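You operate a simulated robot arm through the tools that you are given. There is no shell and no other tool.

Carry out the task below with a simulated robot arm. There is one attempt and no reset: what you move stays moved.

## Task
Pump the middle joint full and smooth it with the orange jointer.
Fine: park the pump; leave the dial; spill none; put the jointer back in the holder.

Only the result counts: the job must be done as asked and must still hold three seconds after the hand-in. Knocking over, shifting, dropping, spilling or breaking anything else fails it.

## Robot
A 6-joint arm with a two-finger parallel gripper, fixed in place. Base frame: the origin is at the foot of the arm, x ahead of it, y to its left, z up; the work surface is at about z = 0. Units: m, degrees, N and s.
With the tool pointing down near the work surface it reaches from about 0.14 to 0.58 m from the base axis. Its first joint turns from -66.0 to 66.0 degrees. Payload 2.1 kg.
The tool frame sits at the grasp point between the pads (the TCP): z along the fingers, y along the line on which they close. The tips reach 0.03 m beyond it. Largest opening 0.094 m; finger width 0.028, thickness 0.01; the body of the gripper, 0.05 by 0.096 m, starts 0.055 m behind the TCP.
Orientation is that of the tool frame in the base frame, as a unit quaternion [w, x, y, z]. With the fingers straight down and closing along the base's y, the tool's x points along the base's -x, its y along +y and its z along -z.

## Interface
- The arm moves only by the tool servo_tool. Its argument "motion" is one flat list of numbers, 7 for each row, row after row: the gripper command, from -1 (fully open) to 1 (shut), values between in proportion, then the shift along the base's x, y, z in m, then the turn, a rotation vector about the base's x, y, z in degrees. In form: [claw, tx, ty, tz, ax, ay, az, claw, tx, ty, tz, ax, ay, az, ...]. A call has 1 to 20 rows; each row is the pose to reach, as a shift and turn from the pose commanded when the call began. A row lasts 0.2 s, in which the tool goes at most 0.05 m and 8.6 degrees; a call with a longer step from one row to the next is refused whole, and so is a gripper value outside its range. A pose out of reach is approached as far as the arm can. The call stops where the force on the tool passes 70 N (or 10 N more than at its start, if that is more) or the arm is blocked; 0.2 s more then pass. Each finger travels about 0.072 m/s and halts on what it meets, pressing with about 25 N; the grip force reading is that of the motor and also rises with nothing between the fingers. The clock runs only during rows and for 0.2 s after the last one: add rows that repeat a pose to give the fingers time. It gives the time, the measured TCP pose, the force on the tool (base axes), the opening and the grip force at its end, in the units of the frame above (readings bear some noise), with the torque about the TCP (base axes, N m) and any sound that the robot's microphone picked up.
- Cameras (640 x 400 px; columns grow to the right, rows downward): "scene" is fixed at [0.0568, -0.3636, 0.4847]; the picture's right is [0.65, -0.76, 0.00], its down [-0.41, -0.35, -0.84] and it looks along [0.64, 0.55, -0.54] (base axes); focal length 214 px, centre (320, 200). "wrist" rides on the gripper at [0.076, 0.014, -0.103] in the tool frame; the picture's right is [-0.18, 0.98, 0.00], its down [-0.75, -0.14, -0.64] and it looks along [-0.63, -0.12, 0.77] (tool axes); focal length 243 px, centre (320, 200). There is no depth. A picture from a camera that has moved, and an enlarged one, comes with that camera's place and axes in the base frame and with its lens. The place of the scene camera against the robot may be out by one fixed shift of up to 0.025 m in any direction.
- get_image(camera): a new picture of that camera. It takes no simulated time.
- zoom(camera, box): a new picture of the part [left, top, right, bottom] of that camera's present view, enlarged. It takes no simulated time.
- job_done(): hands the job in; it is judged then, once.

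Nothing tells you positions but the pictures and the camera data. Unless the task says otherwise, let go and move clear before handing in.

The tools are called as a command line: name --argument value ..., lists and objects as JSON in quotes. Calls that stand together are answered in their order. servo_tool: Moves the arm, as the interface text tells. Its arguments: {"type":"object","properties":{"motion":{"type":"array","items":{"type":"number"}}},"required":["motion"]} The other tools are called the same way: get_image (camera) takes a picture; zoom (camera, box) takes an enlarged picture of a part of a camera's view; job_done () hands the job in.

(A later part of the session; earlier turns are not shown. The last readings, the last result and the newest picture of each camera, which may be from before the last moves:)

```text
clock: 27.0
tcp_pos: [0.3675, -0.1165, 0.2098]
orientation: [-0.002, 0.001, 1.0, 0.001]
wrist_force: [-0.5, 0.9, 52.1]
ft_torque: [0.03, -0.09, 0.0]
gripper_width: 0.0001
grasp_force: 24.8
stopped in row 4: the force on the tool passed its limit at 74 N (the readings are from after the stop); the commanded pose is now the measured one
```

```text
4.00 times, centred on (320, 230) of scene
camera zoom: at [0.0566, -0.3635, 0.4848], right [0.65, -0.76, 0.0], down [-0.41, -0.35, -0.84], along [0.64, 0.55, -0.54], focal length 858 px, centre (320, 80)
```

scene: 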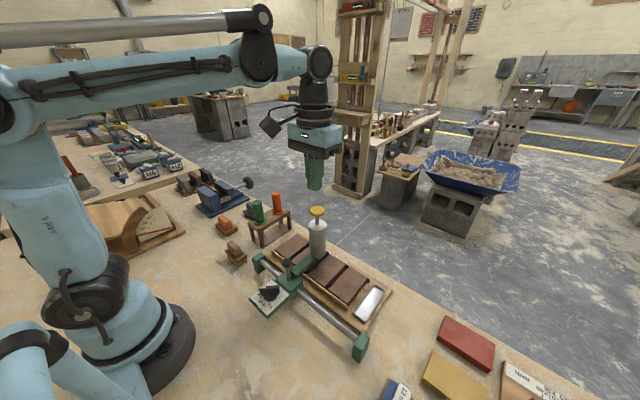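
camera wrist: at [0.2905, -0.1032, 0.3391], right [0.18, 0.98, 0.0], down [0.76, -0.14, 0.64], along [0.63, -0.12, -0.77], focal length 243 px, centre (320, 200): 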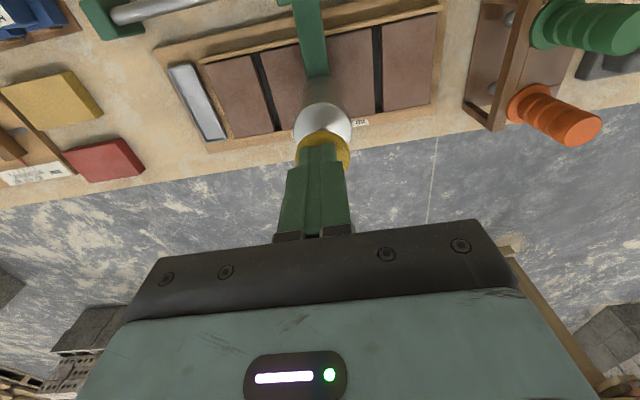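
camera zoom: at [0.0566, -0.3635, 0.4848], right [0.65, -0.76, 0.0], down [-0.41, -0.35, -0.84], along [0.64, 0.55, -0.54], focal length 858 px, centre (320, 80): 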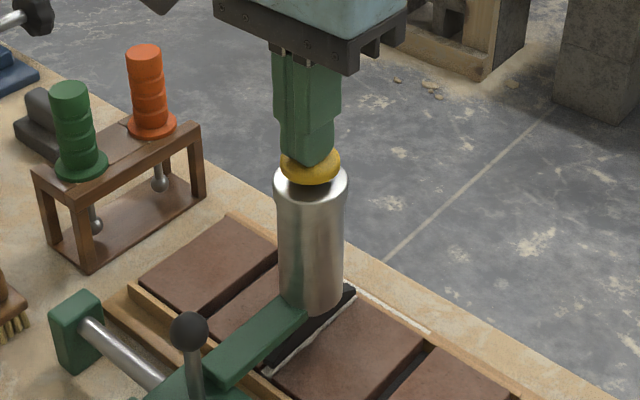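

The plunger has bottomed out. I'll lift straight off and inspect.

servo_tool --motion '[1, 0, 0, 0.01, 0, 0, 0, 1, 0, 0, 0.03, 0, 0, 0, 1, 0, 0, 0.06, 0, 0, 0, 1, 0, 0, 0.1, 0, 0, 0, -1, 0, 0, 0.12, 0, 0, 0, -1, 0, 0, 0.12, 0, 0, 0]'

zoom --camera "scene" --box '[260, 190, 400, 290]'

get_image --camera "wrist"

zoom --camera "wrist" --box '[270, 30, 370, 150]'

```text
clock: 28.4
tcp_pos: [0.3689, -0.1165, 0.3262]
orientation: [-0.003, 0.0, 1.0, 0.001]
wrist_force: [0.8, -0.8, 0.6]
ft_torque: [-0.01, 0.05, 0.02]
gripper_width: 0.0816
grasp_force: 0.2
```

```text
4.00 times, centred on (330, 240) of scene
camera zoom: at [0.0568, -0.3636, 0.4847], right [0.65, -0.76, 0.0], down [-0.41, -0.35, -0.84], along [0.64, 0.55, -0.54], focal length 858 px, centre (280, 40)
```

zoom: 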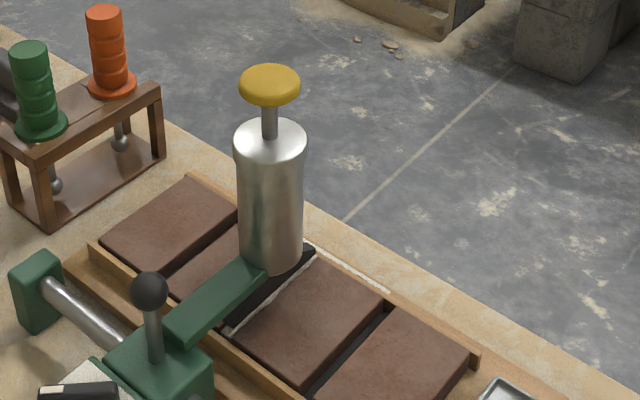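

```text
taken
camera wrist: at [0.2924, -0.1025, 0.4296], right [0.18, 0.98, 0.0], down [0.76, -0.14, 0.64], along [0.63, -0.12, -0.77], focal length 243 px, centre (320, 200)
```

wrist: 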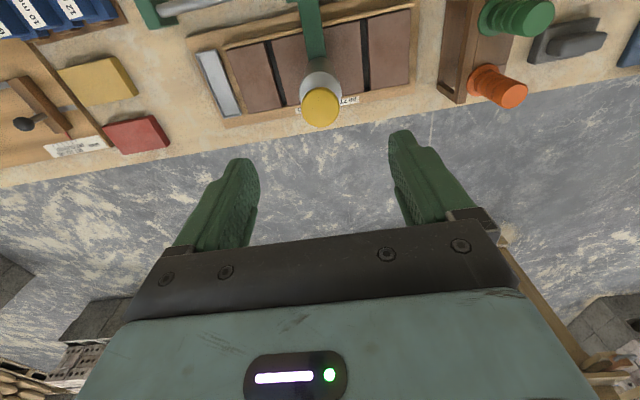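

```text
3.33 times, centred on (320, 90) of wrist
camera zoom: at [0.2924, -0.1025, 0.4296], right [0.18, 0.98, 0.0], down [0.76, -0.14, 0.64], along [0.63, -0.12, -0.77], focal length 809 px, centre (320, 567)
```

zoom: 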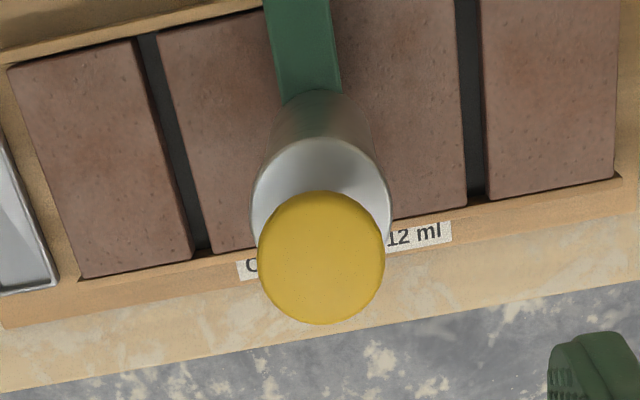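

The plunger sprang back after one full 12 ml stroke. Next I'll return to the lever to park the pump.

servo_tool --motion '[-1, -0.04, 0, 0, 0, 0, 0, -1, -0.08, 0, 0, 0, 0, 0, -1, -0.1015, 0, -0.03, 0, 0, 0, -1, -0.1015, 0, -0.07, 0, 0, 0, -1, -0.1015, 0, -0.11, 0, 0, 0, -1, -0.1015, 0, -0.15, 0, 0, 0, -1, -0.1015, 0, -0.15, 0, 0, 0]'

zoom --camera "wrist" --box '[220, 60, 420, 220]'

```text
clock: 30.0
tcp_pos: [0.2697, -0.1157, 0.1778]
orientation: [-0.003, 0.0, 1.0, 0.001]
wrist_force: [-0.4, -0.5, 1.1]
ft_torque: [0.03, -0.05, 0.04]
gripper_width: 0.0941
grasp_force: 0.0
```

```text
2.50 times, centred on (320, 140) of wrist
camera zoom: at [0.1935, -0.1015, 0.2806], right [0.18, 0.98, 0.0], down [0.76, -0.14, 0.64], along [0.63, -0.12, -0.77], focal length 606 px, centre (320, 350)
```

zoom: 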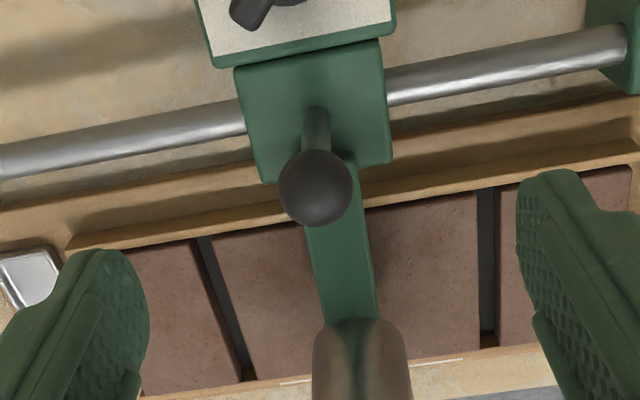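

servo_tool --motion '[-1, -0.003, -0.0015, -0.03, 0, 0, 0, -1, -0.003, -0.0015, -0.06, 0, 0, 0, -1, -0.003, -0.0015, -0.068, 0, 0, 0, -1, -0.003, -0.0015, -0.068, 0, 0, 0, 0, -0.003, -0.0015, -0.068, 0, 0, 0, 1, -0.003, -0.0015, -0.068, 0, 0, 0, 1, -0.003, -0.0015, -0.068, 0, 0, 0, 1, -0.003, -0.0015, -0.068, 0, 0, 0]'

```text
clock: 31.8
tcp_pos: [0.2648, -0.1192, 0.1111]
orientation: [-0.002, -0.001, 1.0, 0.0]
wrist_force: [9.4, 1.7, -5.2]
ft_torque: [0.04, -0.1, 0.02]
gripper_width: 0.0217
grasp_force: 44.9
```

The lever is gripped. I'll slide back toward the tray.

servo_tool --motion '[1, 0, -0.012, 0, 0, 0, 0, 1, 0, -0.024, 0, 0, 0, 0, 1, 0, -0.036, 0, 0, 0, 0, 1, 0, -0.048, 0, 0, 0, 0, 1, 0, -0.06, 0, 0, 0, 0, 1, 0, -0.072, 0, 0, 0, 0]'

zoom --camera "scene" --box '[250, 180, 410, 350]'

```text
clock: 33.2
tcp_pos: [0.265, -0.1913, 0.1098]
orientation: [0.0, -0.001, 1.0, 0.001]
wrist_force: [27.9, 1.3, 36.7]
ft_torque: [0.03, 0.08, -0.03]
gripper_width: 0.0216
grasp_force: 44.7
```

```text
2.35 times, centred on (330, 265) of scene
camera zoom: at [0.0567, -0.3635, 0.4848], right [0.65, -0.76, 0.0], down [-0.41, -0.35, -0.84], along [0.64, 0.55, -0.54], focal length 505 px, centre (296, 47)
```

zoom: 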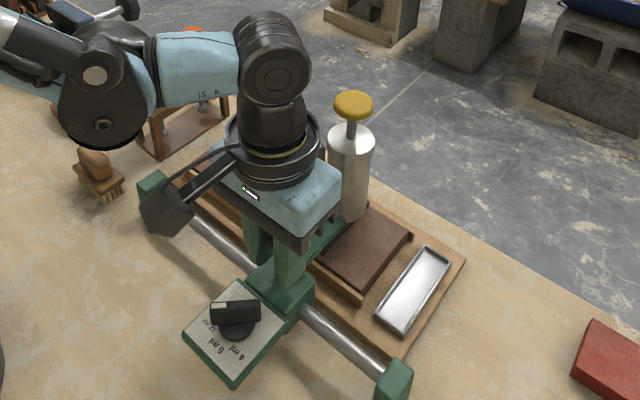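

servo_tool --motion '[1, 0.0015, 0, 0.001, 0, 0, 0, 1, 0.0015, -0.012, 0.001, 0, 0, 0, 1, 0.0015, -0.024, 0.001, 0, 0, 0, 1, 0.0015, -0.036, 0.001, 0, 0, 0, 1, 0.0015, -0.048, 0.001, 0, 0, 0, 1, 0.0015, -0.06, 0.001, 0, 0, 0]'

```text
clock: 34.6
tcp_pos: [0.2648, -0.2502, 0.1116]
orientation: [-0.002, 0.0, 1.0, 0.001]
wrist_force: [22.4, 0.9, -37.2]
ft_torque: [0.01, 0.05, -0.03]
gripper_width: 0.0217
grasp_force: 45.3
```

servo_tool --motion '[1, 0.001, 0, -0.0007, 0, 0, 0, 1, 0.001, -0.008, -0.0007, 0, 0, 0, 1, 0.001, -0.016, -0.0007, 0, 0, 0, 1, 0.001, -0.021, -0.0007, 0, 0, 0, 1, 0.001, -0.024, -0.0007, 0, 0, 0, 1, 0.001, -0.026, -0.0007, 0, 0, 0, 1, 0.001, -0.026, -0.0007, 0, 0, 0]'

get_image --camera "wrist"

zoom --camera "scene" --box '[290, 220, 410, 390]'

```text
clock: 36.2
tcp_pos: [0.2662, -0.2742, 0.1119]
orientation: [-0.003, -0.001, 1.0, 0.003]
wrist_force: [-0.5, 17.8, 34.5]
ft_torque: [-0.02, 0.04, 0.1]
gripper_width: 0.0213
grasp_force: 45.3
```

```text
taken
camera wrist: at [0.1888, -0.2619, 0.2135], right [0.18, 0.98, 0.0], down [0.76, -0.14, 0.64], along [0.63, -0.11, -0.77], focal length 243 px, centre (320, 200)
```

wrist: 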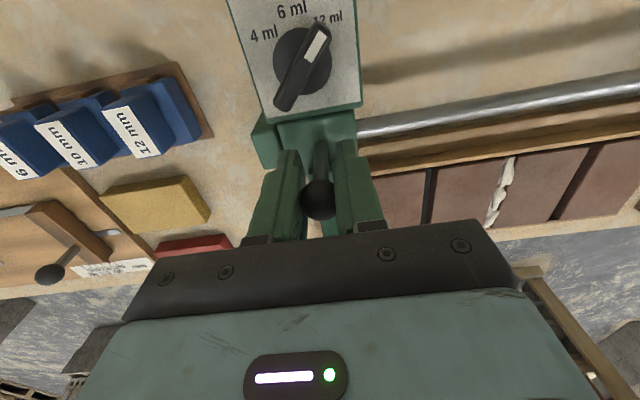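

```text
2.35 times, centred on (350, 305) of scene
camera zoom: at [0.0567, -0.3634, 0.4848], right [0.65, -0.76, 0.0], down [-0.41, -0.35, -0.84], along [0.64, 0.55, -0.54], focal length 505 px, centre (249, -47)
```

zoom: 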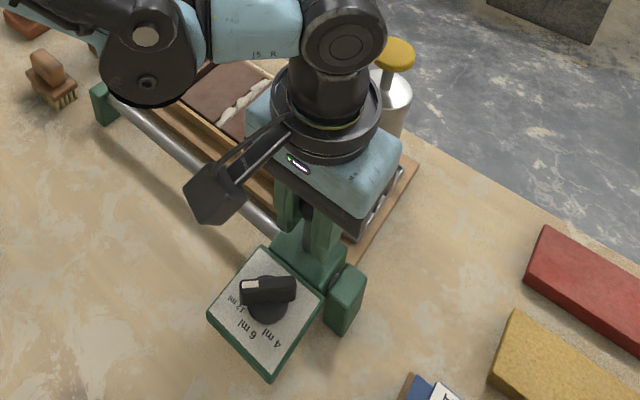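

The pump is back against its end stop (y-force felt) and the middle joint shows rough mortar. I'll release the lever and lift away.

servo_tool --motion '[1, 0, 0.001, -0.0007, 0, 0, 0, 0, 0, 0.001, -0.0007, 0, 0, 0, -1, 0, 0.001, -0.0007, 0, 0, 0, -1, 0, 0.001, -0.0007, 0, 0, 0, -1, 0, 0.001, -0.0007, 0, 0, 0, -1, 0, 0.001, 0.03, 0, 0, 0, -1, 0, 0.001, 0.07, 0, 0, 0, -1, 0, 0.001, 0.12, 0, 0, 0, -1, 0, 0.04, 0.14, 0, 0, 0, -1, 0, 0.08, 0.15, 0, 0, 0, -1, 0, 0.12, 0.15, 0, 0, 0, -1, 0, 0.155, 0.15, 0, 0, 0, -1, 0, 0.155, 0.15, 0, 0, 0]'

get_image --camera "wrist"

zoom --camera "wrist" --box '[240, 20, 420, 180]'

zoom --camera "scene" --box '[240, 170, 400, 310]'

zoom --camera "scene" --box '[310, 220, 410, 380]'

```text
clock: 39.0
tcp_pos: [0.2653, -0.1195, 0.2587]
orientation: [-0.003, 0.0, 1.0, 0.001]
wrist_force: [-0.2, -1.2, 0.3]
ft_torque: [0.01, -0.03, 0.01]
gripper_width: 0.0937
grasp_force: 0.0
```

```text
taken
camera wrist: at [0.1894, -0.1052, 0.3627], right [0.18, 0.98, 0.0], down [0.76, -0.14, 0.64], along [0.63, -0.12, -0.77], focal length 243 px, centre (320, 200)
```

wrist: 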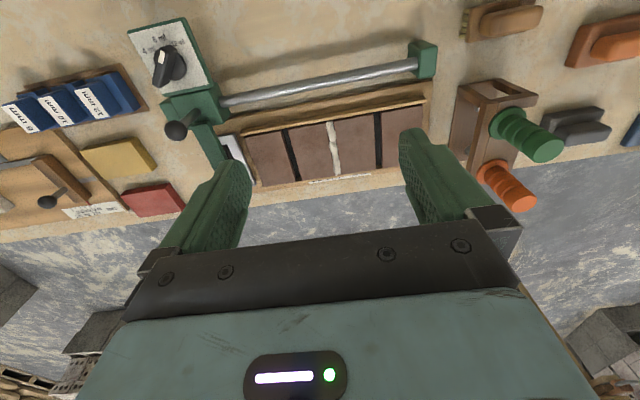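

```text
2.50 times, centred on (330, 100) of wrist
camera zoom: at [0.1894, -0.1052, 0.3627], right [0.18, 0.98, 0.0], down [0.76, -0.14, 0.64], along [0.63, -0.12, -0.77], focal length 606 px, centre (295, 450)
```

zoom: 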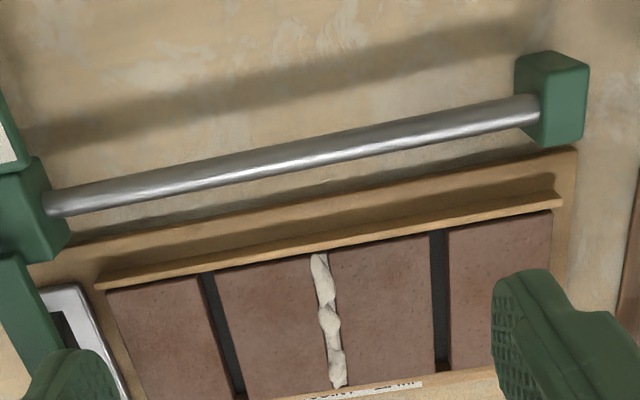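

```text
2.86 times, centred on (320, 240) of scene
camera zoom: at [0.0568, -0.3635, 0.4847], right [0.65, -0.76, 0.0], down [-0.41, -0.35, -0.84], along [0.64, 0.55, -0.54], focal length 613 px, centre (320, 86)
```

zoom: 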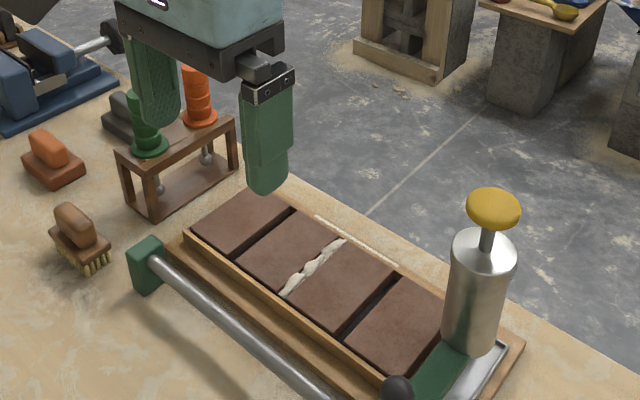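

```text
2.50 times, centred on (360, 300) of scene
camera zoom: at [0.0568, -0.3635, 0.4847], right [0.65, -0.76, 0.0], down [-0.41, -0.35, -0.84], along [0.64, 0.55, -0.54], focal length 536 px, centre (220, -50)
```

zoom: 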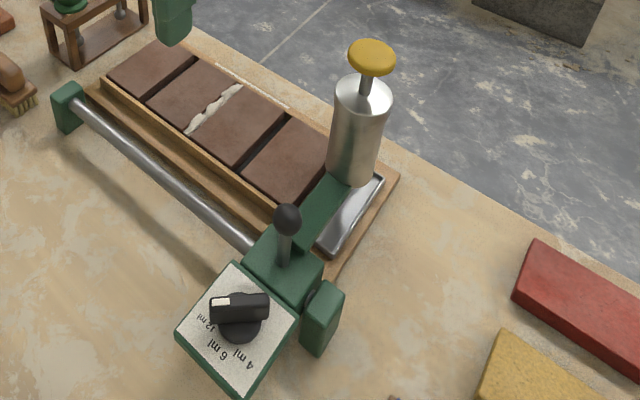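

The joint is filled proud with rough mortar, nothing spilled, and the pump is parked over its tray. Next I'll move over for a close look at the jointers in their holder, with the orange one near (0.412, 0.094).

servo_tool --motion '[-1, -0.01, 0.045, 0, 0, 0, 0, -1, -0.02, 0.09, 0, 0, 0, 0, -1, -0.02, 0.13, 0, 0, 0, 0, -1, -0.02, 0.17, 0, 0, 0, 0, -1, -0.02, 0.2, 0, 0, 0, 0, -1, -0.02, 0.2, 0, 0, 0, 0]'

get_image --camera "wrist"

zoom --camera "wrist" --box '[240, 40, 440, 220]'

zoom --camera "scene" --box '[230, 180, 310, 250]'

```text
clock: 40.4
tcp_pos: [0.2451, 0.0806, 0.2601]
orientation: [-0.003, 0.0, 1.0, 0.001]
wrist_force: [-0.4, -0.1, -0.4]
ft_torque: [-0.03, -0.01, 0.0]
gripper_width: 0.0939
grasp_force: 0.0
```

```text
taken
camera wrist: at [0.1684, 0.0934, 0.3635], right [0.18, 0.98, 0.0], down [0.76, -0.14, 0.64], along [0.63, -0.12, -0.77], focal length 243 px, centre (320, 200)
```

wrist: 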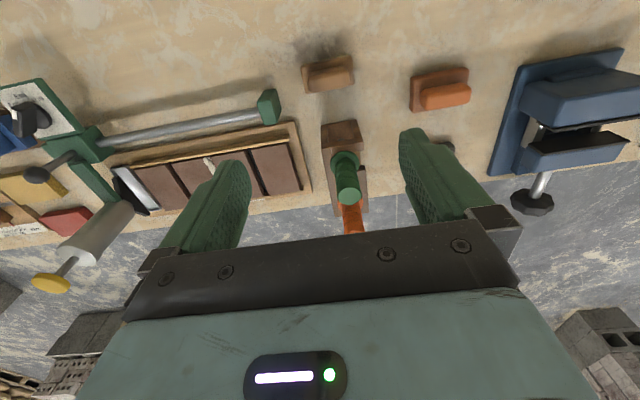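

```text
2.22 times, centred on (340, 130) of wrist
camera zoom: at [0.1684, 0.0934, 0.3635], right [0.18, 0.98, 0.0], down [0.76, -0.14, 0.64], along [0.63, -0.12, -0.77], focal length 539 px, centre (276, 356)
```

zoom: 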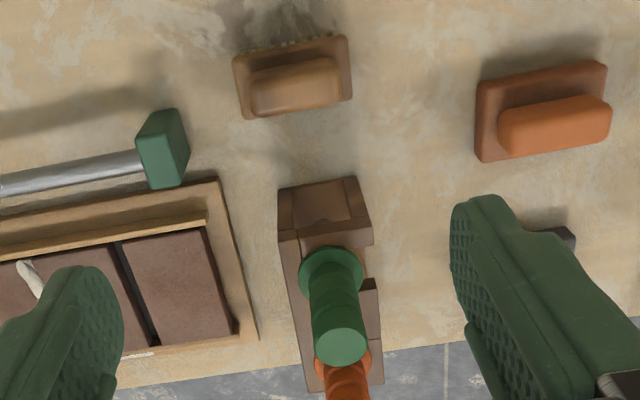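

```text
5.71 times, centred on (270, 215) of scene
camera zoom: at [0.0568, -0.3635, 0.4847], right [0.65, -0.76, 0.0], down [-0.41, -0.35, -0.84], along [0.64, 0.55, -0.54], focal length 1226 px, centre (606, 114)
```

zoom: 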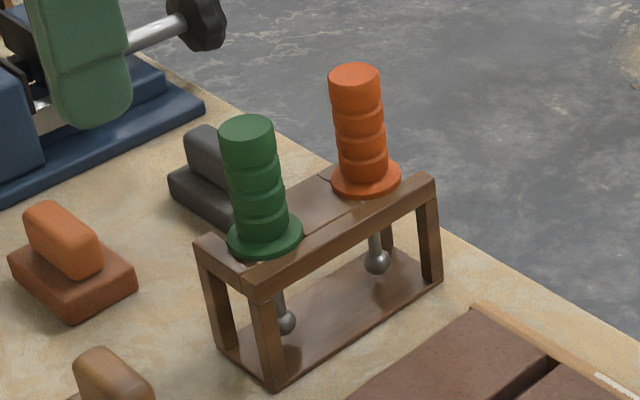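

The holder is a small slotted stand, with both jointers resting on their flanges and their ball ends hanging below. I'll move nearer to the orange one.

servo_tool --motion '[-1, 0.04, 0.005, 0, 0, 0, 0, -1, 0.08, 0.012, 0, 0, 0, 0, -1, 0.105, 0.014, 0, 0, 0, 0, -1, 0.105, 0.014, 0, 0, 0, 0]'

get_image --camera "wrist"

zoom --camera "wrist" --box '[240, 60, 420, 220]'

```text
clock: 41.4
tcp_pos: [0.351, 0.0916, 0.2632]
orientation: [-0.002, -0.001, 1.0, 0.0]
wrist_force: [-1.0, 0.4, 0.3]
ft_torque: [-0.02, 0.03, 0.05]
gripper_width: 0.0941
grasp_force: 0.0
```

```text
taken
camera wrist: at [0.275, 0.1059, 0.3651], right [0.18, 0.98, 0.0], down [0.76, -0.14, 0.64], along [0.63, -0.12, -0.77], focal length 243 px, centre (320, 200)
```

wrist: 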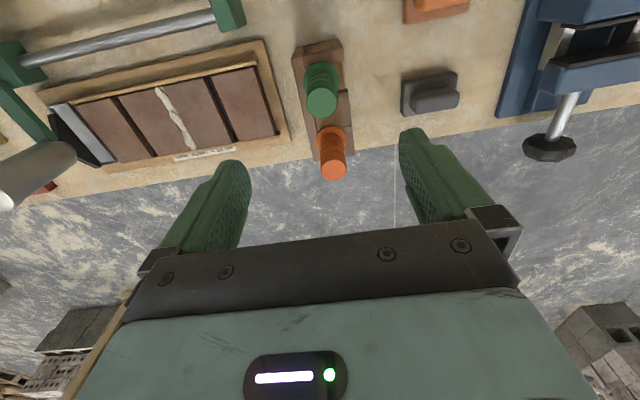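

```text
2.50 times, centred on (330, 140) of wrist
camera zoom: at [0.275, 0.1059, 0.3651], right [0.18, 0.98, 0.0], down [0.76, -0.14, 0.64], along [0.63, -0.12, -0.77], focal length 606 px, centre (295, 350)
```

zoom: 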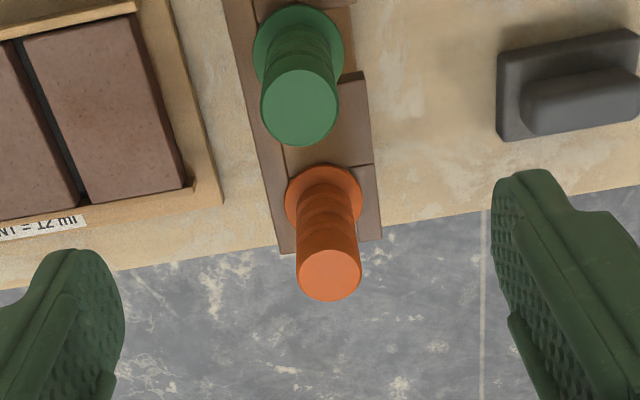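

I place the orange handle's axis at (0.414, 0.094), with its top at z≈0.15 and its flange at ≈0.08. I'll move over it and check again partway down.

servo_tool --motion '[-1, 0.03, 0.001, 0, 0, 0, 0, -1, 0.0625, 0.0018, 0, 0, 0, 0, -1, 0.0625, 0.0018, -0.04, 0, 0, 0, -1, 0.0625, 0.0018, -0.07, 0, 0, 0, -1, 0.0625, 0.0018, -0.07, 0, 0, 0]'

get_image --camera "wrist"

zoom --camera "scene" --box '[210, 160, 310, 260]'

```text
clock: 42.6
tcp_pos: [0.4152, 0.0941, 0.19]
orientation: [-0.003, 0.0, 1.0, 0.0]
wrist_force: [0.7, -0.6, -0.1]
ft_torque: [0.01, 0.02, -0.03]
gripper_width: 0.0938
grasp_force: 0.0
```

```text
taken
camera wrist: at [0.3393, 0.1085, 0.293], right [0.18, 0.98, 0.0], down [0.76, -0.14, 0.64], along [0.63, -0.12, -0.77], focal length 243 px, centre (320, 200)
```

wrist: 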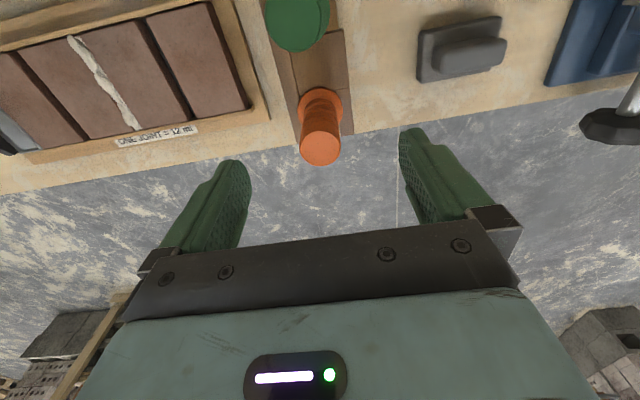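

```text
4.00 times, centred on (260, 210) of scene
camera zoom: at [0.0568, -0.3636, 0.4847], right [0.65, -0.76, 0.0], down [-0.41, -0.35, -0.84], along [0.64, 0.55, -0.54], focal length 858 px, centre (560, 160)
```

zoom: 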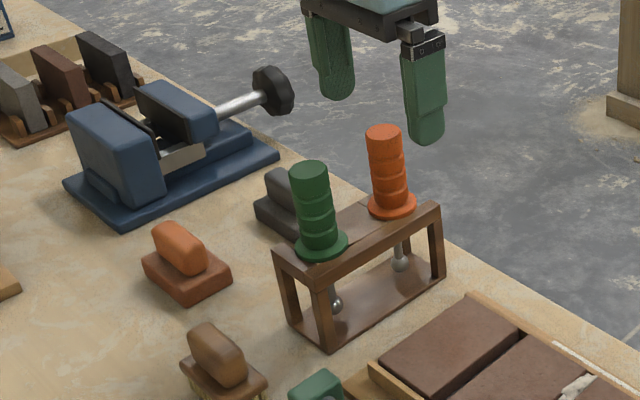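

Aligned. I'll descend and grip the handle.

servo_tool --motion '[-1, -0.002, 0.0, -0.03, 0, 0, 0, -1, -0.003, 0, -0.06, 0, 0, 0, -1, -0.003, 0, -0.071, 0, 0, 0, -1, -0.003, 0, -0.071, 0, 0, 0, 0, -0.003, 0, -0.071, 0, 0, 0, 1, -0.003, 0, -0.071, 0, 0, 0, 1, -0.003, 0, -0.071, 0, 0, 0, 1, -0.003, 0, -0.071, 0, 0, 0]'

get_image --camera "wrist"

zoom --camera "scene" --box '[210, 160, 310, 260]'

```text
clock: 44.4
tcp_pos: [0.409, 0.0933, 0.1187]
orientation: [-0.003, 0.0, 1.0, 0.002]
wrist_force: [-0.6, -0.4, 0.1]
ft_torque: [0.02, 0.05, -0.01]
gripper_width: 0.0286
grasp_force: 25.2
```

```text
taken
camera wrist: at [0.3333, 0.1067, 0.222], right [0.18, 0.98, 0.0], down [0.76, -0.14, 0.64], along [0.63, -0.12, -0.77], focal length 243 px, centre (320, 200)
```

wrist: 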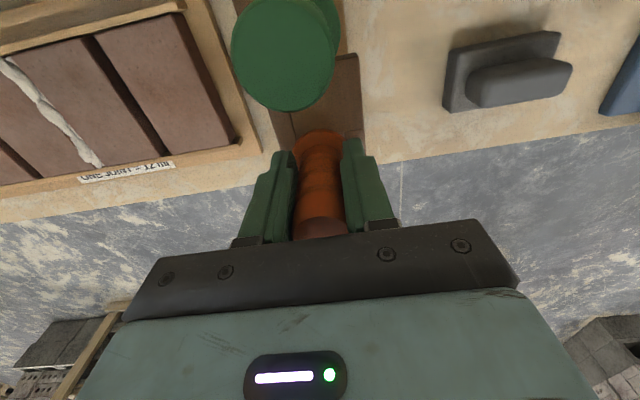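

```text
4.00 times, centred on (260, 210) of scene
camera zoom: at [0.0568, -0.3636, 0.4847], right [0.65, -0.76, 0.0], down [-0.41, -0.35, -0.84], along [0.64, 0.55, -0.54], focal length 858 px, centre (560, 160)
```

zoom: 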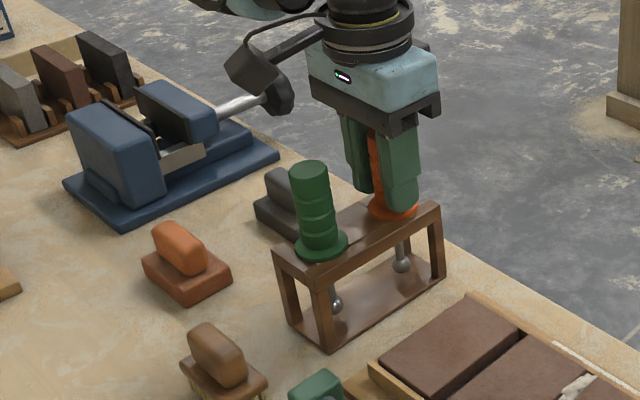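

The handle is gripped at 28.6 mm. I'll test a small lift.

servo_tool --motion '[1, 0, 0, 0.005, 0, 0, 0, 1, 0, 0, 0.01, 0, 0, 0, 1, 0, 0, 0.015, 0, 0, 0, 1, 0, 0, 0.02, 0, 0, 0]'

zoom --camera "scene" --box '[240, 170, 310, 250]'

```text
clock: 45.4
tcp_pos: [0.4101, 0.0947, 0.1392]
orientation: [-0.003, 0.0, 1.0, 0.0]
wrist_force: [0.6, -0.5, -1.5]
ft_torque: [0.01, 0.0, -0.01]
gripper_width: 0.0288
grasp_force: 24.8
```

```text
5.00 times, centred on (275, 210) of scene
camera zoom: at [0.0568, -0.3636, 0.4847], right [0.65, -0.76, 0.0], down [-0.41, -0.35, -0.84], along [0.64, 0.55, -0.54], focal length 1072 px, centre (545, 150)
```

zoom: 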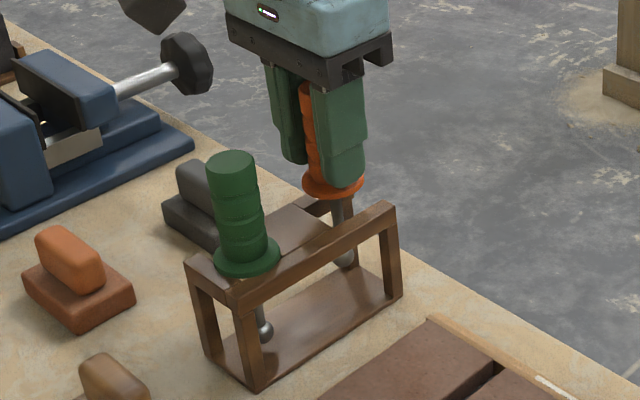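

servo_tool --motion '[1, 0, 0, 0.004, 0, 0, 0, 1, 0, 0, 0.008, 0, 0, 0, 1, 0, 0, 0.012, 0, 0, 0, 1, 0, 0, 0.016, 0, 0, 0]'

zoom --camera "scene" --box '[240, 170, 310, 250]'

get_image --camera "wrist"

```text
clock: 46.4
tcp_pos: [0.4104, 0.0938, 0.156]
orientation: [-0.003, 0.001, 1.0, 0.001]
wrist_force: [-0.7, -0.3, -0.7]
ft_torque: [0.03, -0.01, 0.02]
gripper_width: 0.0289
grasp_force: 25.1
```

```text
5.00 times, centred on (275, 210) of scene
camera zoom: at [0.0568, -0.3636, 0.4847], right [0.65, -0.76, 0.0], down [-0.41, -0.35, -0.84], along [0.64, 0.55, -0.54], focal length 1072 px, centre (545, 150)
```

zoom: 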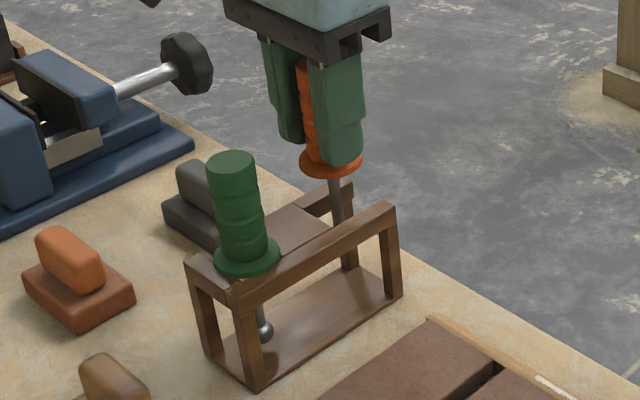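

```text
taken
camera wrist: at [0.3337, 0.1074, 0.2583], right [0.18, 0.98, 0.0], down [0.76, -0.14, 0.64], along [0.63, -0.12, -0.77], focal length 243 px, centre (320, 200)
```

wrist: 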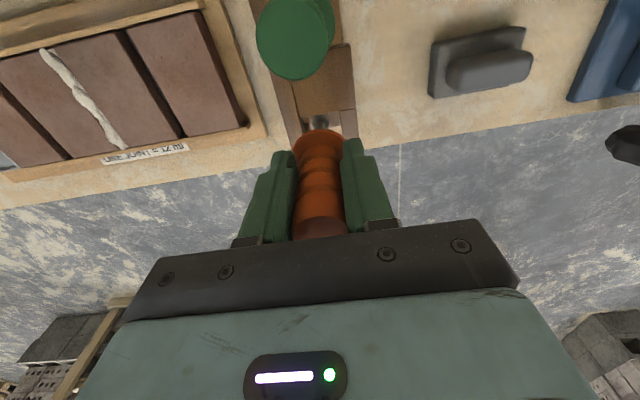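

servo_tool --motion '[1, 0, 0, 0.004, 0, 0, 0, 1, 0, 0, 0.008, 0, 0, 0, 1, 0, 0, 0.012, 0, 0, 0, 1, 0, 0, 0.016, 0, 0, 0, 1, 0, 0, 0.02, 0, 0, 0, 1, 0, 0, 0.024, 0, 0, 0]'

zoom --camera "scene" --box '[240, 160, 310, 240]'

get_image --camera "wrist"

```text
clock: 47.8
tcp_pos: [0.4103, 0.0937, 0.1797]
orientation: [-0.003, 0.0, 1.0, 0.001]
wrist_force: [0.4, -0.5, -0.8]
ft_torque: [-0.01, -0.03, 0.03]
gripper_width: 0.0285
grasp_force: 24.9
```

```text
5.00 times, centred on (275, 200) of scene
camera zoom: at [0.0568, -0.3636, 0.4847], right [0.65, -0.76, 0.0], down [-0.41, -0.35, -0.84], along [0.64, 0.55, -0.54], focal length 1072 px, centre (545, 200)
```

zoom: 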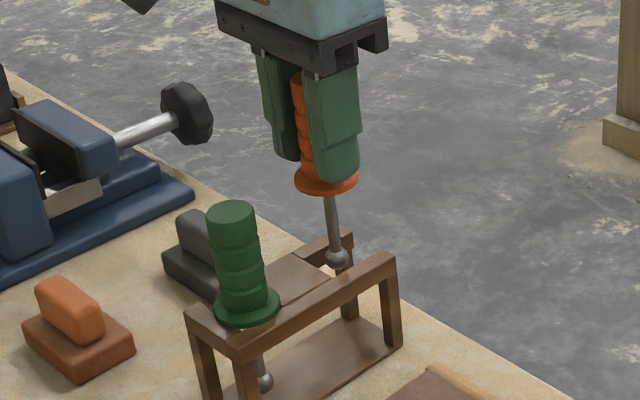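

```text
taken
camera wrist: at [0.3339, 0.1076, 0.2822], right [0.18, 0.98, 0.0], down [0.76, -0.14, 0.64], along [0.63, -0.12, -0.77], focal length 243 px, centre (320, 200)
```

wrist: 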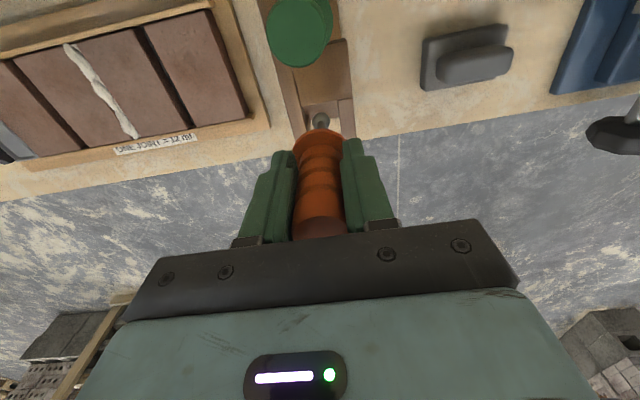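

The jointer is free of the holder, ball end visible and stem straight. I'll lift higher and carry it over the middle joint.

servo_tool --motion '[1, 0, 0, 0.035, 0, 0, 0, 1, 0, 0, 0.07, 0, 0, 0, 1, -0.01, -0.04, 0.07, 0, 0, 0, 1, -0.02, -0.08, 0.07, 0, 0, 0, 1, -0.03, -0.12, 0.07, 0, 0, 0, 1, -0.04, -0.16, 0.07, 0, 0, 0, 1, -0.045, -0.2, 0.07, 0, 0, 0, 1, -0.045, -0.2105, 0.07, 0, 0, 0, 1, -0.045, -0.2105, 0.07, 0, 0, 0]'

get_image --camera "wrist"

zoom --camera "wrist" --box '[260, 60, 380, 160]'

zoom --camera "scene" --box '[260, 160, 380, 280]'

```text
clock: 49.8
tcp_pos: [0.3655, -0.1171, 0.249]
orientation: [-0.002, 0.001, 1.0, 0.001]
wrist_force: [1.1, 0.7, -0.6]
ft_torque: [0.01, 0.03, 0.03]
gripper_width: 0.0283
grasp_force: 25.3
```

```text
taken
camera wrist: at [0.2894, -0.1032, 0.3519], right [0.18, 0.98, 0.0], down [0.76, -0.14, 0.64], along [0.63, -0.12, -0.77], focal length 243 px, centre (320, 200)
```

wrist: 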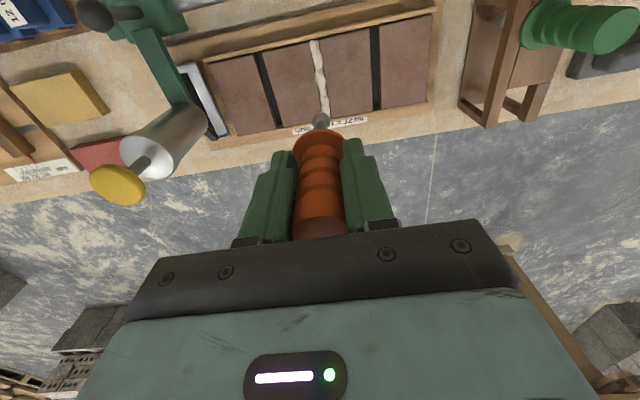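

```text
4.00 times, centred on (320, 110) of wrist
camera zoom: at [0.2894, -0.1032, 0.3519], right [0.18, 0.98, 0.0], down [0.76, -0.14, 0.64], along [0.63, -0.12, -0.77], focal length 970 px, centre (320, 560)
```

zoom: 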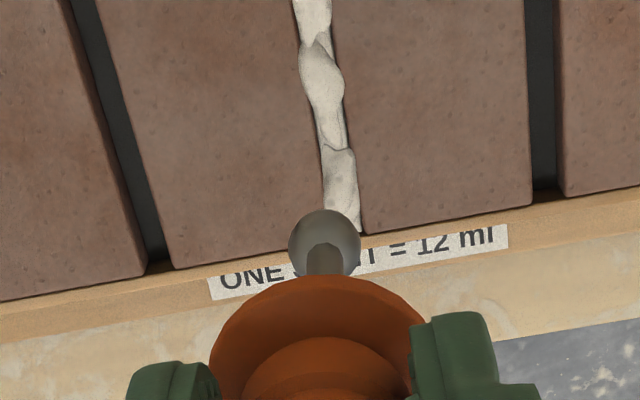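

```text
3.33 times, centred on (320, 220) of scene
camera zoom: at [0.0568, -0.3636, 0.4847], right [0.65, -0.76, 0.0], down [-0.41, -0.35, -0.84], along [0.64, 0.55, -0.54], focal length 715 px, centre (320, 133)
```

zoom: 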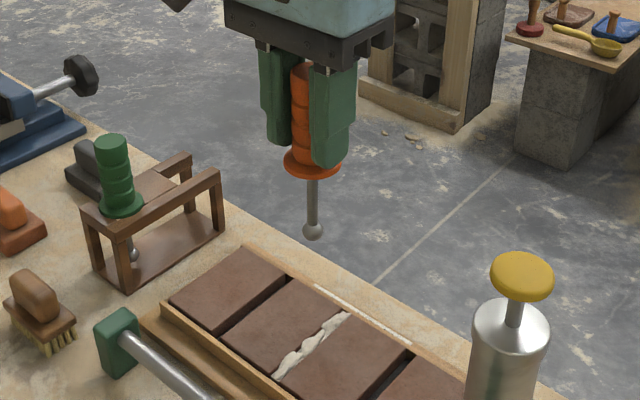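

The ball end is in line with the joint. I'll descend to just above the mortar for a height check.

servo_tool --motion '[1, 0, 0.0005, -0.04, 0, 0, 0, 1, 0, 0.0005, -0.08, 0, 0, 0, 1, 0, 0.0005, -0.1, 0, 0, 0, 1, 0, 0.0005, -0.1, 0, 0, 0]'

zoom --camera "wrist" --box '[240, 40, 400, 160]'

zoom --camera "scene" --box '[280, 200, 360, 280]'

```text
clock: 50.8
tcp_pos: [0.3673, -0.1151, 0.148]
orientation: [-0.003, 0.0, 1.0, 0.0]
wrist_force: [-0.3, -0.7, -0.4]
ft_torque: [-0.01, 0.02, 0.0]
gripper_width: 0.0287
grasp_force: 25.2
```

```text
3.33 times, centred on (320, 100) of wrist
camera zoom: at [0.2908, -0.1022, 0.2516], right [0.18, 0.98, 0.0], down [0.76, -0.14, 0.64], along [0.63, -0.12, -0.77], focal length 809 px, centre (320, 533)
```

zoom: 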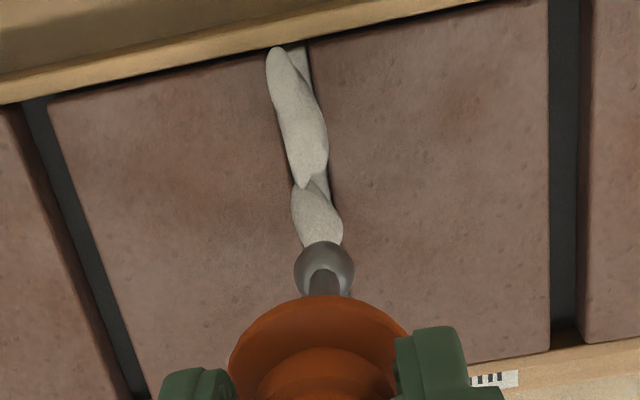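

```text
5.00 times, centred on (320, 240) of scene
camera zoom: at [0.0568, -0.3636, 0.4847], right [0.65, -0.76, 0.0], down [-0.41, -0.35, -0.84], along [0.64, 0.55, -0.54], focal length 1072 px, centre (320, 0)
```

zoom: 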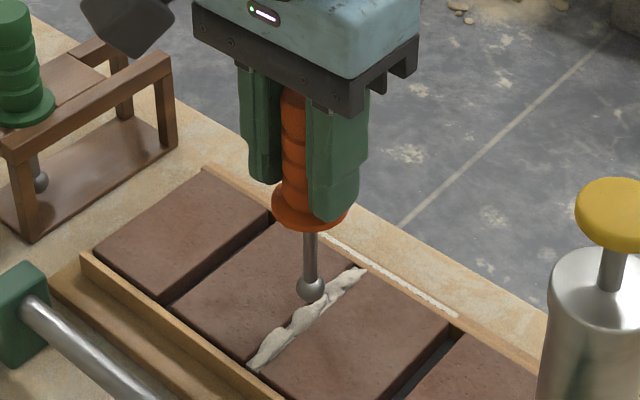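

servo_tool --motion '[1, 0, -0.0005, -0.003, 0, 0, 0, 1, 0, -0.0005, -0.006, 0, 0, 0, 1, 0, -0.0005, -0.008, 0, 0, 0, 1, 0, -0.0005, -0.008, 0, 0, 0]'

zoom --camera "scene" --box '[280, 210, 360, 290]'

```text
clock: 51.8
tcp_pos: [0.3656, -0.1164, 0.1415]
orientation: [-0.003, 0.0, 1.0, 0.001]
wrist_force: [0.2, 0.1, -0.7]
ft_torque: [0.01, 0.01, -0.01]
gripper_width: 0.0284
grasp_force: 25.2
```

```text
5.00 times, centred on (320, 250) of scene
camera zoom: at [0.0568, -0.3636, 0.4847], right [0.65, -0.76, 0.0], down [-0.41, -0.35, -0.84], along [0.64, 0.55, -0.54], focal length 1072 px, centre (320, -50)
```

zoom: 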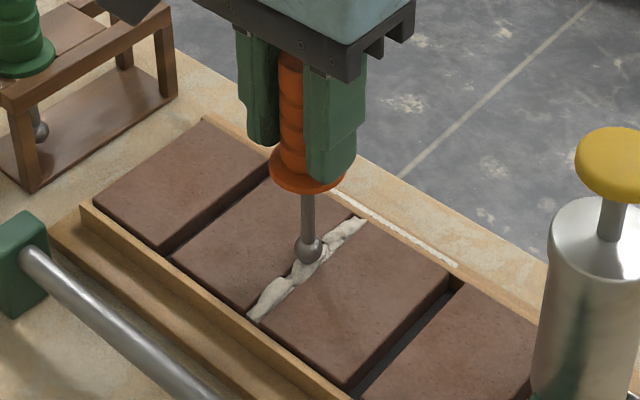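

servo_tool --motion '[1, 0, 0, -0.001, 0, 0, 0, 1, 0, 0, -0.002, 0, 0, 0, 1, 0, 0, -0.003, 0, 0, 0, 1, 0, 0, -0.004, 0, 0, 0]'

zoom --camera "scene" --box '[280, 210, 360, 290]'

```text
clock: 52.8
tcp_pos: [0.3649, -0.1157, 0.1377]
orientation: [-0.003, -0.001, 1.0, 0.001]
wrist_force: [0.5, 0.0, 0.0]
ft_torque: [0.04, 0.0, -0.01]
gripper_width: 0.0286
grasp_force: 24.9
```

```text
5.00 times, centred on (320, 250) of scene
camera zoom: at [0.0568, -0.3636, 0.4847], right [0.65, -0.76, 0.0], down [-0.41, -0.35, -0.84], along [0.64, 0.55, -0.54], focal length 1072 px, centre (320, -50)
```

zoom: 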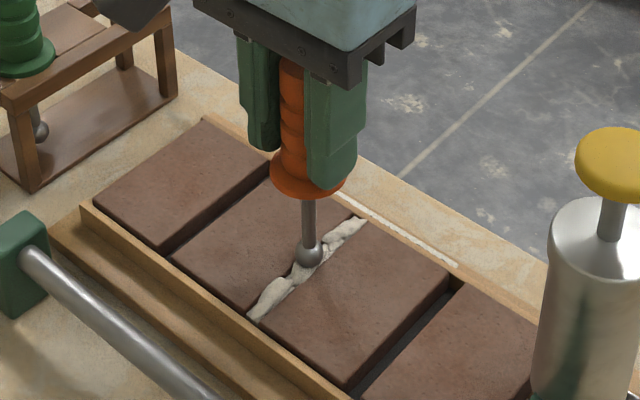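

servo_tool --motion '[1, 0, 0, -0.001, 0, 0, 0, 1, 0, 0, -0.002, 0, 0, 0, 1, 0, 0, -0.003, 0, 0, 0, 1, 0, 0, -0.004, 0, 0, 0]'

zoom --camera "scene" --box '[280, 210, 360, 290]'

zoom --camera "wrist" --box '[240, 40, 400, 160]'

```text
clock: 53.8
tcp_pos: [0.3652, -0.1158, 0.1338]
orientation: [-0.003, 0.0, 1.0, 0.001]
wrist_force: [2.5, -2.6, 20.8]
ft_torque: [-0.24, -0.31, -0.02]
gripper_width: 0.0275
grasp_force: 25.2
```

```text
5.00 times, centred on (320, 250) of scene
camera zoom: at [0.0567, -0.3635, 0.4847], right [0.65, -0.76, 0.0], down [-0.41, -0.35, -0.84], along [0.64, 0.55, -0.54], focal length 1072 px, centre (320, -50)
```

zoom: 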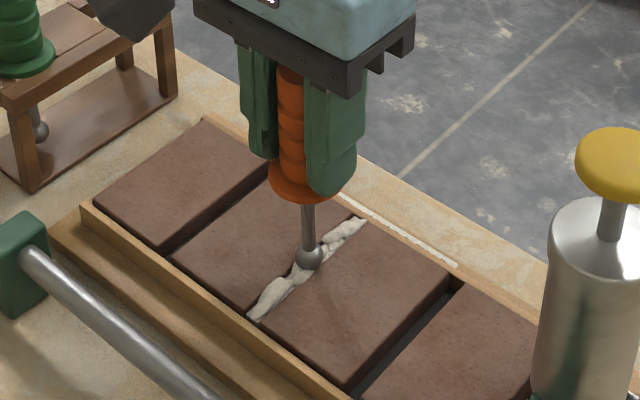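

```text
3.33 times, centred on (320, 100) of wrist
camera zoom: at [0.2895, -0.1023, 0.2359], right [0.18, 0.98, 0.0], down [0.76, -0.14, 0.64], along [0.63, -0.12, -0.77], focal length 809 px, centre (320, 533)
```

zoom: 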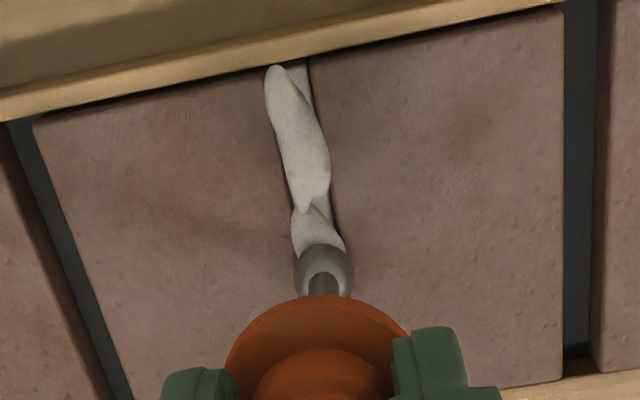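

The ball has seated on the joint (about 20 N), in groove contact with both brick edges. I'll ease the pressure slightly and drag to the far end.

servo_tool --motion '[1, 0, -0.0005, 0.0008, 0, 0, 0, 1, 0.005, -0.0005, 0.0008, 0, 0, 0, 1, 0.01, -0.0005, 0.0008, 0, 0, 0, 1, 0.015, -0.0005, 0.0008, 0, 0, 0]'

zoom --camera "scene" --box '[280, 210, 360, 290]'

```text
clock: 54.8
tcp_pos: [0.3813, -0.1142, 0.1342]
orientation: [-0.003, 0.0, 1.0, 0.001]
wrist_force: [-0.2, -0.4, -1.2]
ft_torque: [0.03, -0.01, -0.01]
gripper_width: 0.0276
grasp_force: 24.6
```

```text
5.00 times, centred on (320, 250) of scene
camera zoom: at [0.0568, -0.3636, 0.4847], right [0.65, -0.76, 0.0], down [-0.41, -0.35, -0.84], along [0.64, 0.55, -0.54], focal length 1072 px, centre (320, -50)
```

zoom: 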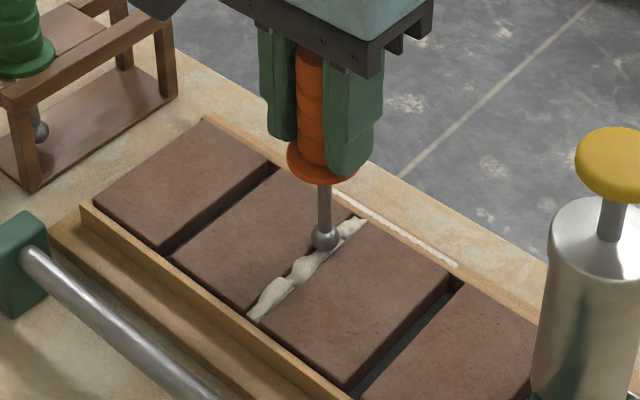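

Contact was lost, so I'll lower back by a fraction and continue to the far end.

servo_tool --motion '[1, 0, 0, -0.0008, 0, 0, 0, 1, 0.005, 0, -0.0008, 0, 0, 0, 1, 0.01, 0, -0.0008, 0, 0, 0, 1, 0.015, 0, -0.0008, 0, 0, 0, 1, 0.018, 0, -0.0008, 0, 0, 0]'

zoom --camera "scene" --box '[280, 210, 360, 290]'

```text
clock: 56.0
tcp_pos: [0.3982, -0.1165, 0.1327]
orientation: [-0.002, 0.0, 1.0, 0.0]
wrist_force: [-3.4, -4.1, 4.8]
ft_torque: [-0.4, 0.29, -0.01]
gripper_width: 0.0275
grasp_force: 25.1
```

```text
5.00 times, centred on (320, 250) of scene
camera zoom: at [0.0568, -0.3636, 0.4847], right [0.65, -0.76, 0.0], down [-0.41, -0.35, -0.84], along [0.64, 0.55, -0.54], focal length 1072 px, centre (320, -50)
```

zoom: 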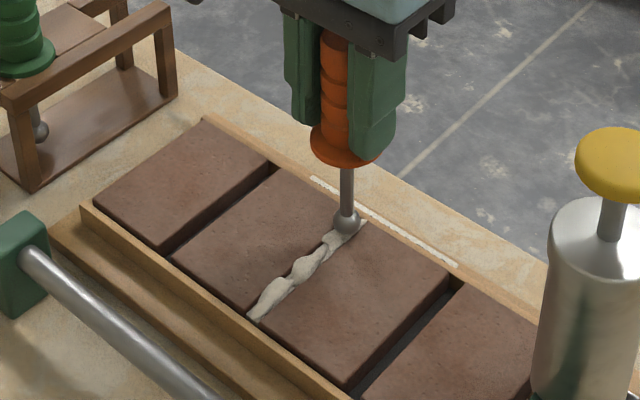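

The bead behind the ball is being flattened. I'll nudge 1 mm in -y to unload the edge and sweep the full length back to the near end.

servo_tool --motion '[1, 0.002, -0.0008, 0, 0, 0, 0, 1, -0.003, -0.0008, 0, 0, 0, 0, 1, -0.008, -0.0008, 0, 0, 0, 0, 1, -0.013, -0.0008, 0, 0, 0, 0, 1, -0.018, -0.0008, 0, 0, 0, 0, 1, -0.023, -0.0008, 0, 0, 0, 0, 1, -0.028, -0.0008, 0, 0, 0, 0]'

zoom --camera "scene" --box '[280, 210, 360, 290]'

```text
clock: 57.6
tcp_pos: [0.3703, -0.1168, 0.1339]
orientation: [-0.002, 0.0, 1.0, 0.001]
wrist_force: [0.3, -0.3, -1.4]
ft_torque: [-0.03, -0.01, 0.02]
gripper_width: 0.0277
grasp_force: 24.9
```

```text
5.00 times, centred on (320, 250) of scene
camera zoom: at [0.0568, -0.3636, 0.4847], right [0.65, -0.76, 0.0], down [-0.41, -0.35, -0.84], along [0.64, 0.55, -0.54], focal length 1072 px, centre (320, -50)
```

zoom: 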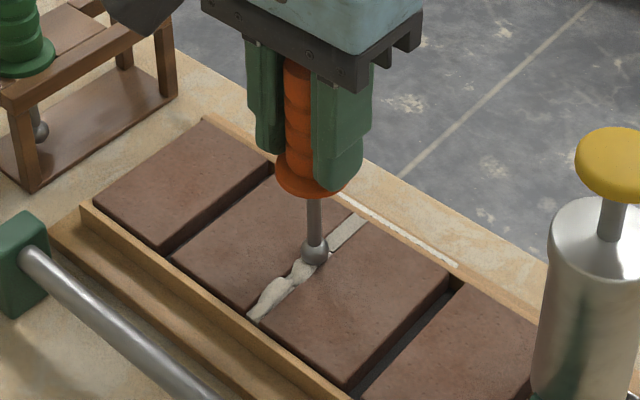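

The swept half is flat and smooth. I'll continue toward the near end.

servo_tool --motion '[1, -0.005, 0, -0.0003, 0, 0, 0, 1, -0.01, 0, -0.0003, 0, 0, 0, 1, -0.015, 0, -0.0003, 0, 0, 0, 1, -0.02, 0, -0.0003, 0, 0, 0, 1, -0.025, 0, -0.0003, 0, 0, 0, 1, -0.03, 0, -0.0003, 0, 0, 0, 1, -0.034, 0, -0.0003, 0, 0, 0]'

zoom --camera "scene" --box '[270, 210, 350, 290]'

zoom --camera "wrist" --box '[240, 40, 400, 160]'

```text
clock: 59.2
tcp_pos: [0.3369, -0.1174, 0.1334]
orientation: [-0.002, 0.0, 1.0, 0.0]
wrist_force: [0.8, 4.1, 1.6]
ft_torque: [0.34, -0.14, 0.01]
gripper_width: 0.0274
grasp_force: 24.6
```

```text
5.00 times, centred on (310, 250) of scene
camera zoom: at [0.0568, -0.3636, 0.4847], right [0.65, -0.76, 0.0], down [-0.41, -0.35, -0.84], along [0.64, 0.55, -0.54], focal length 1072 px, centre (370, -50)
```

zoom: 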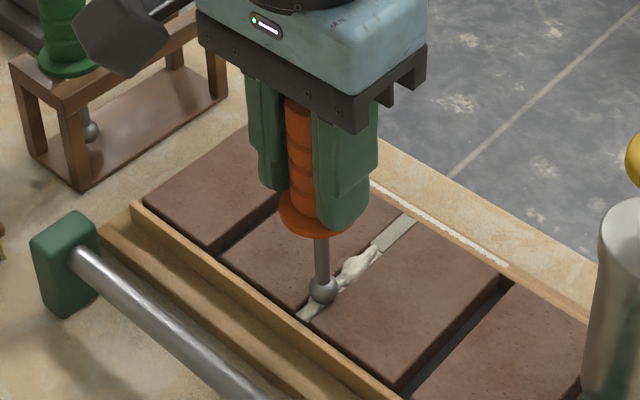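

```text
3.33 times, centred on (320, 100) of wrist
camera zoom: at [0.2601, -0.1035, 0.2368], right [0.18, 0.98, 0.0], down [0.76, -0.14, 0.64], along [0.63, -0.12, -0.77], focal length 809 px, centre (320, 533)
```

zoom: 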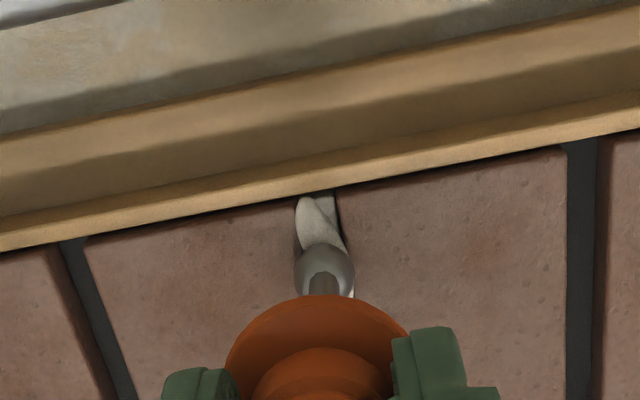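

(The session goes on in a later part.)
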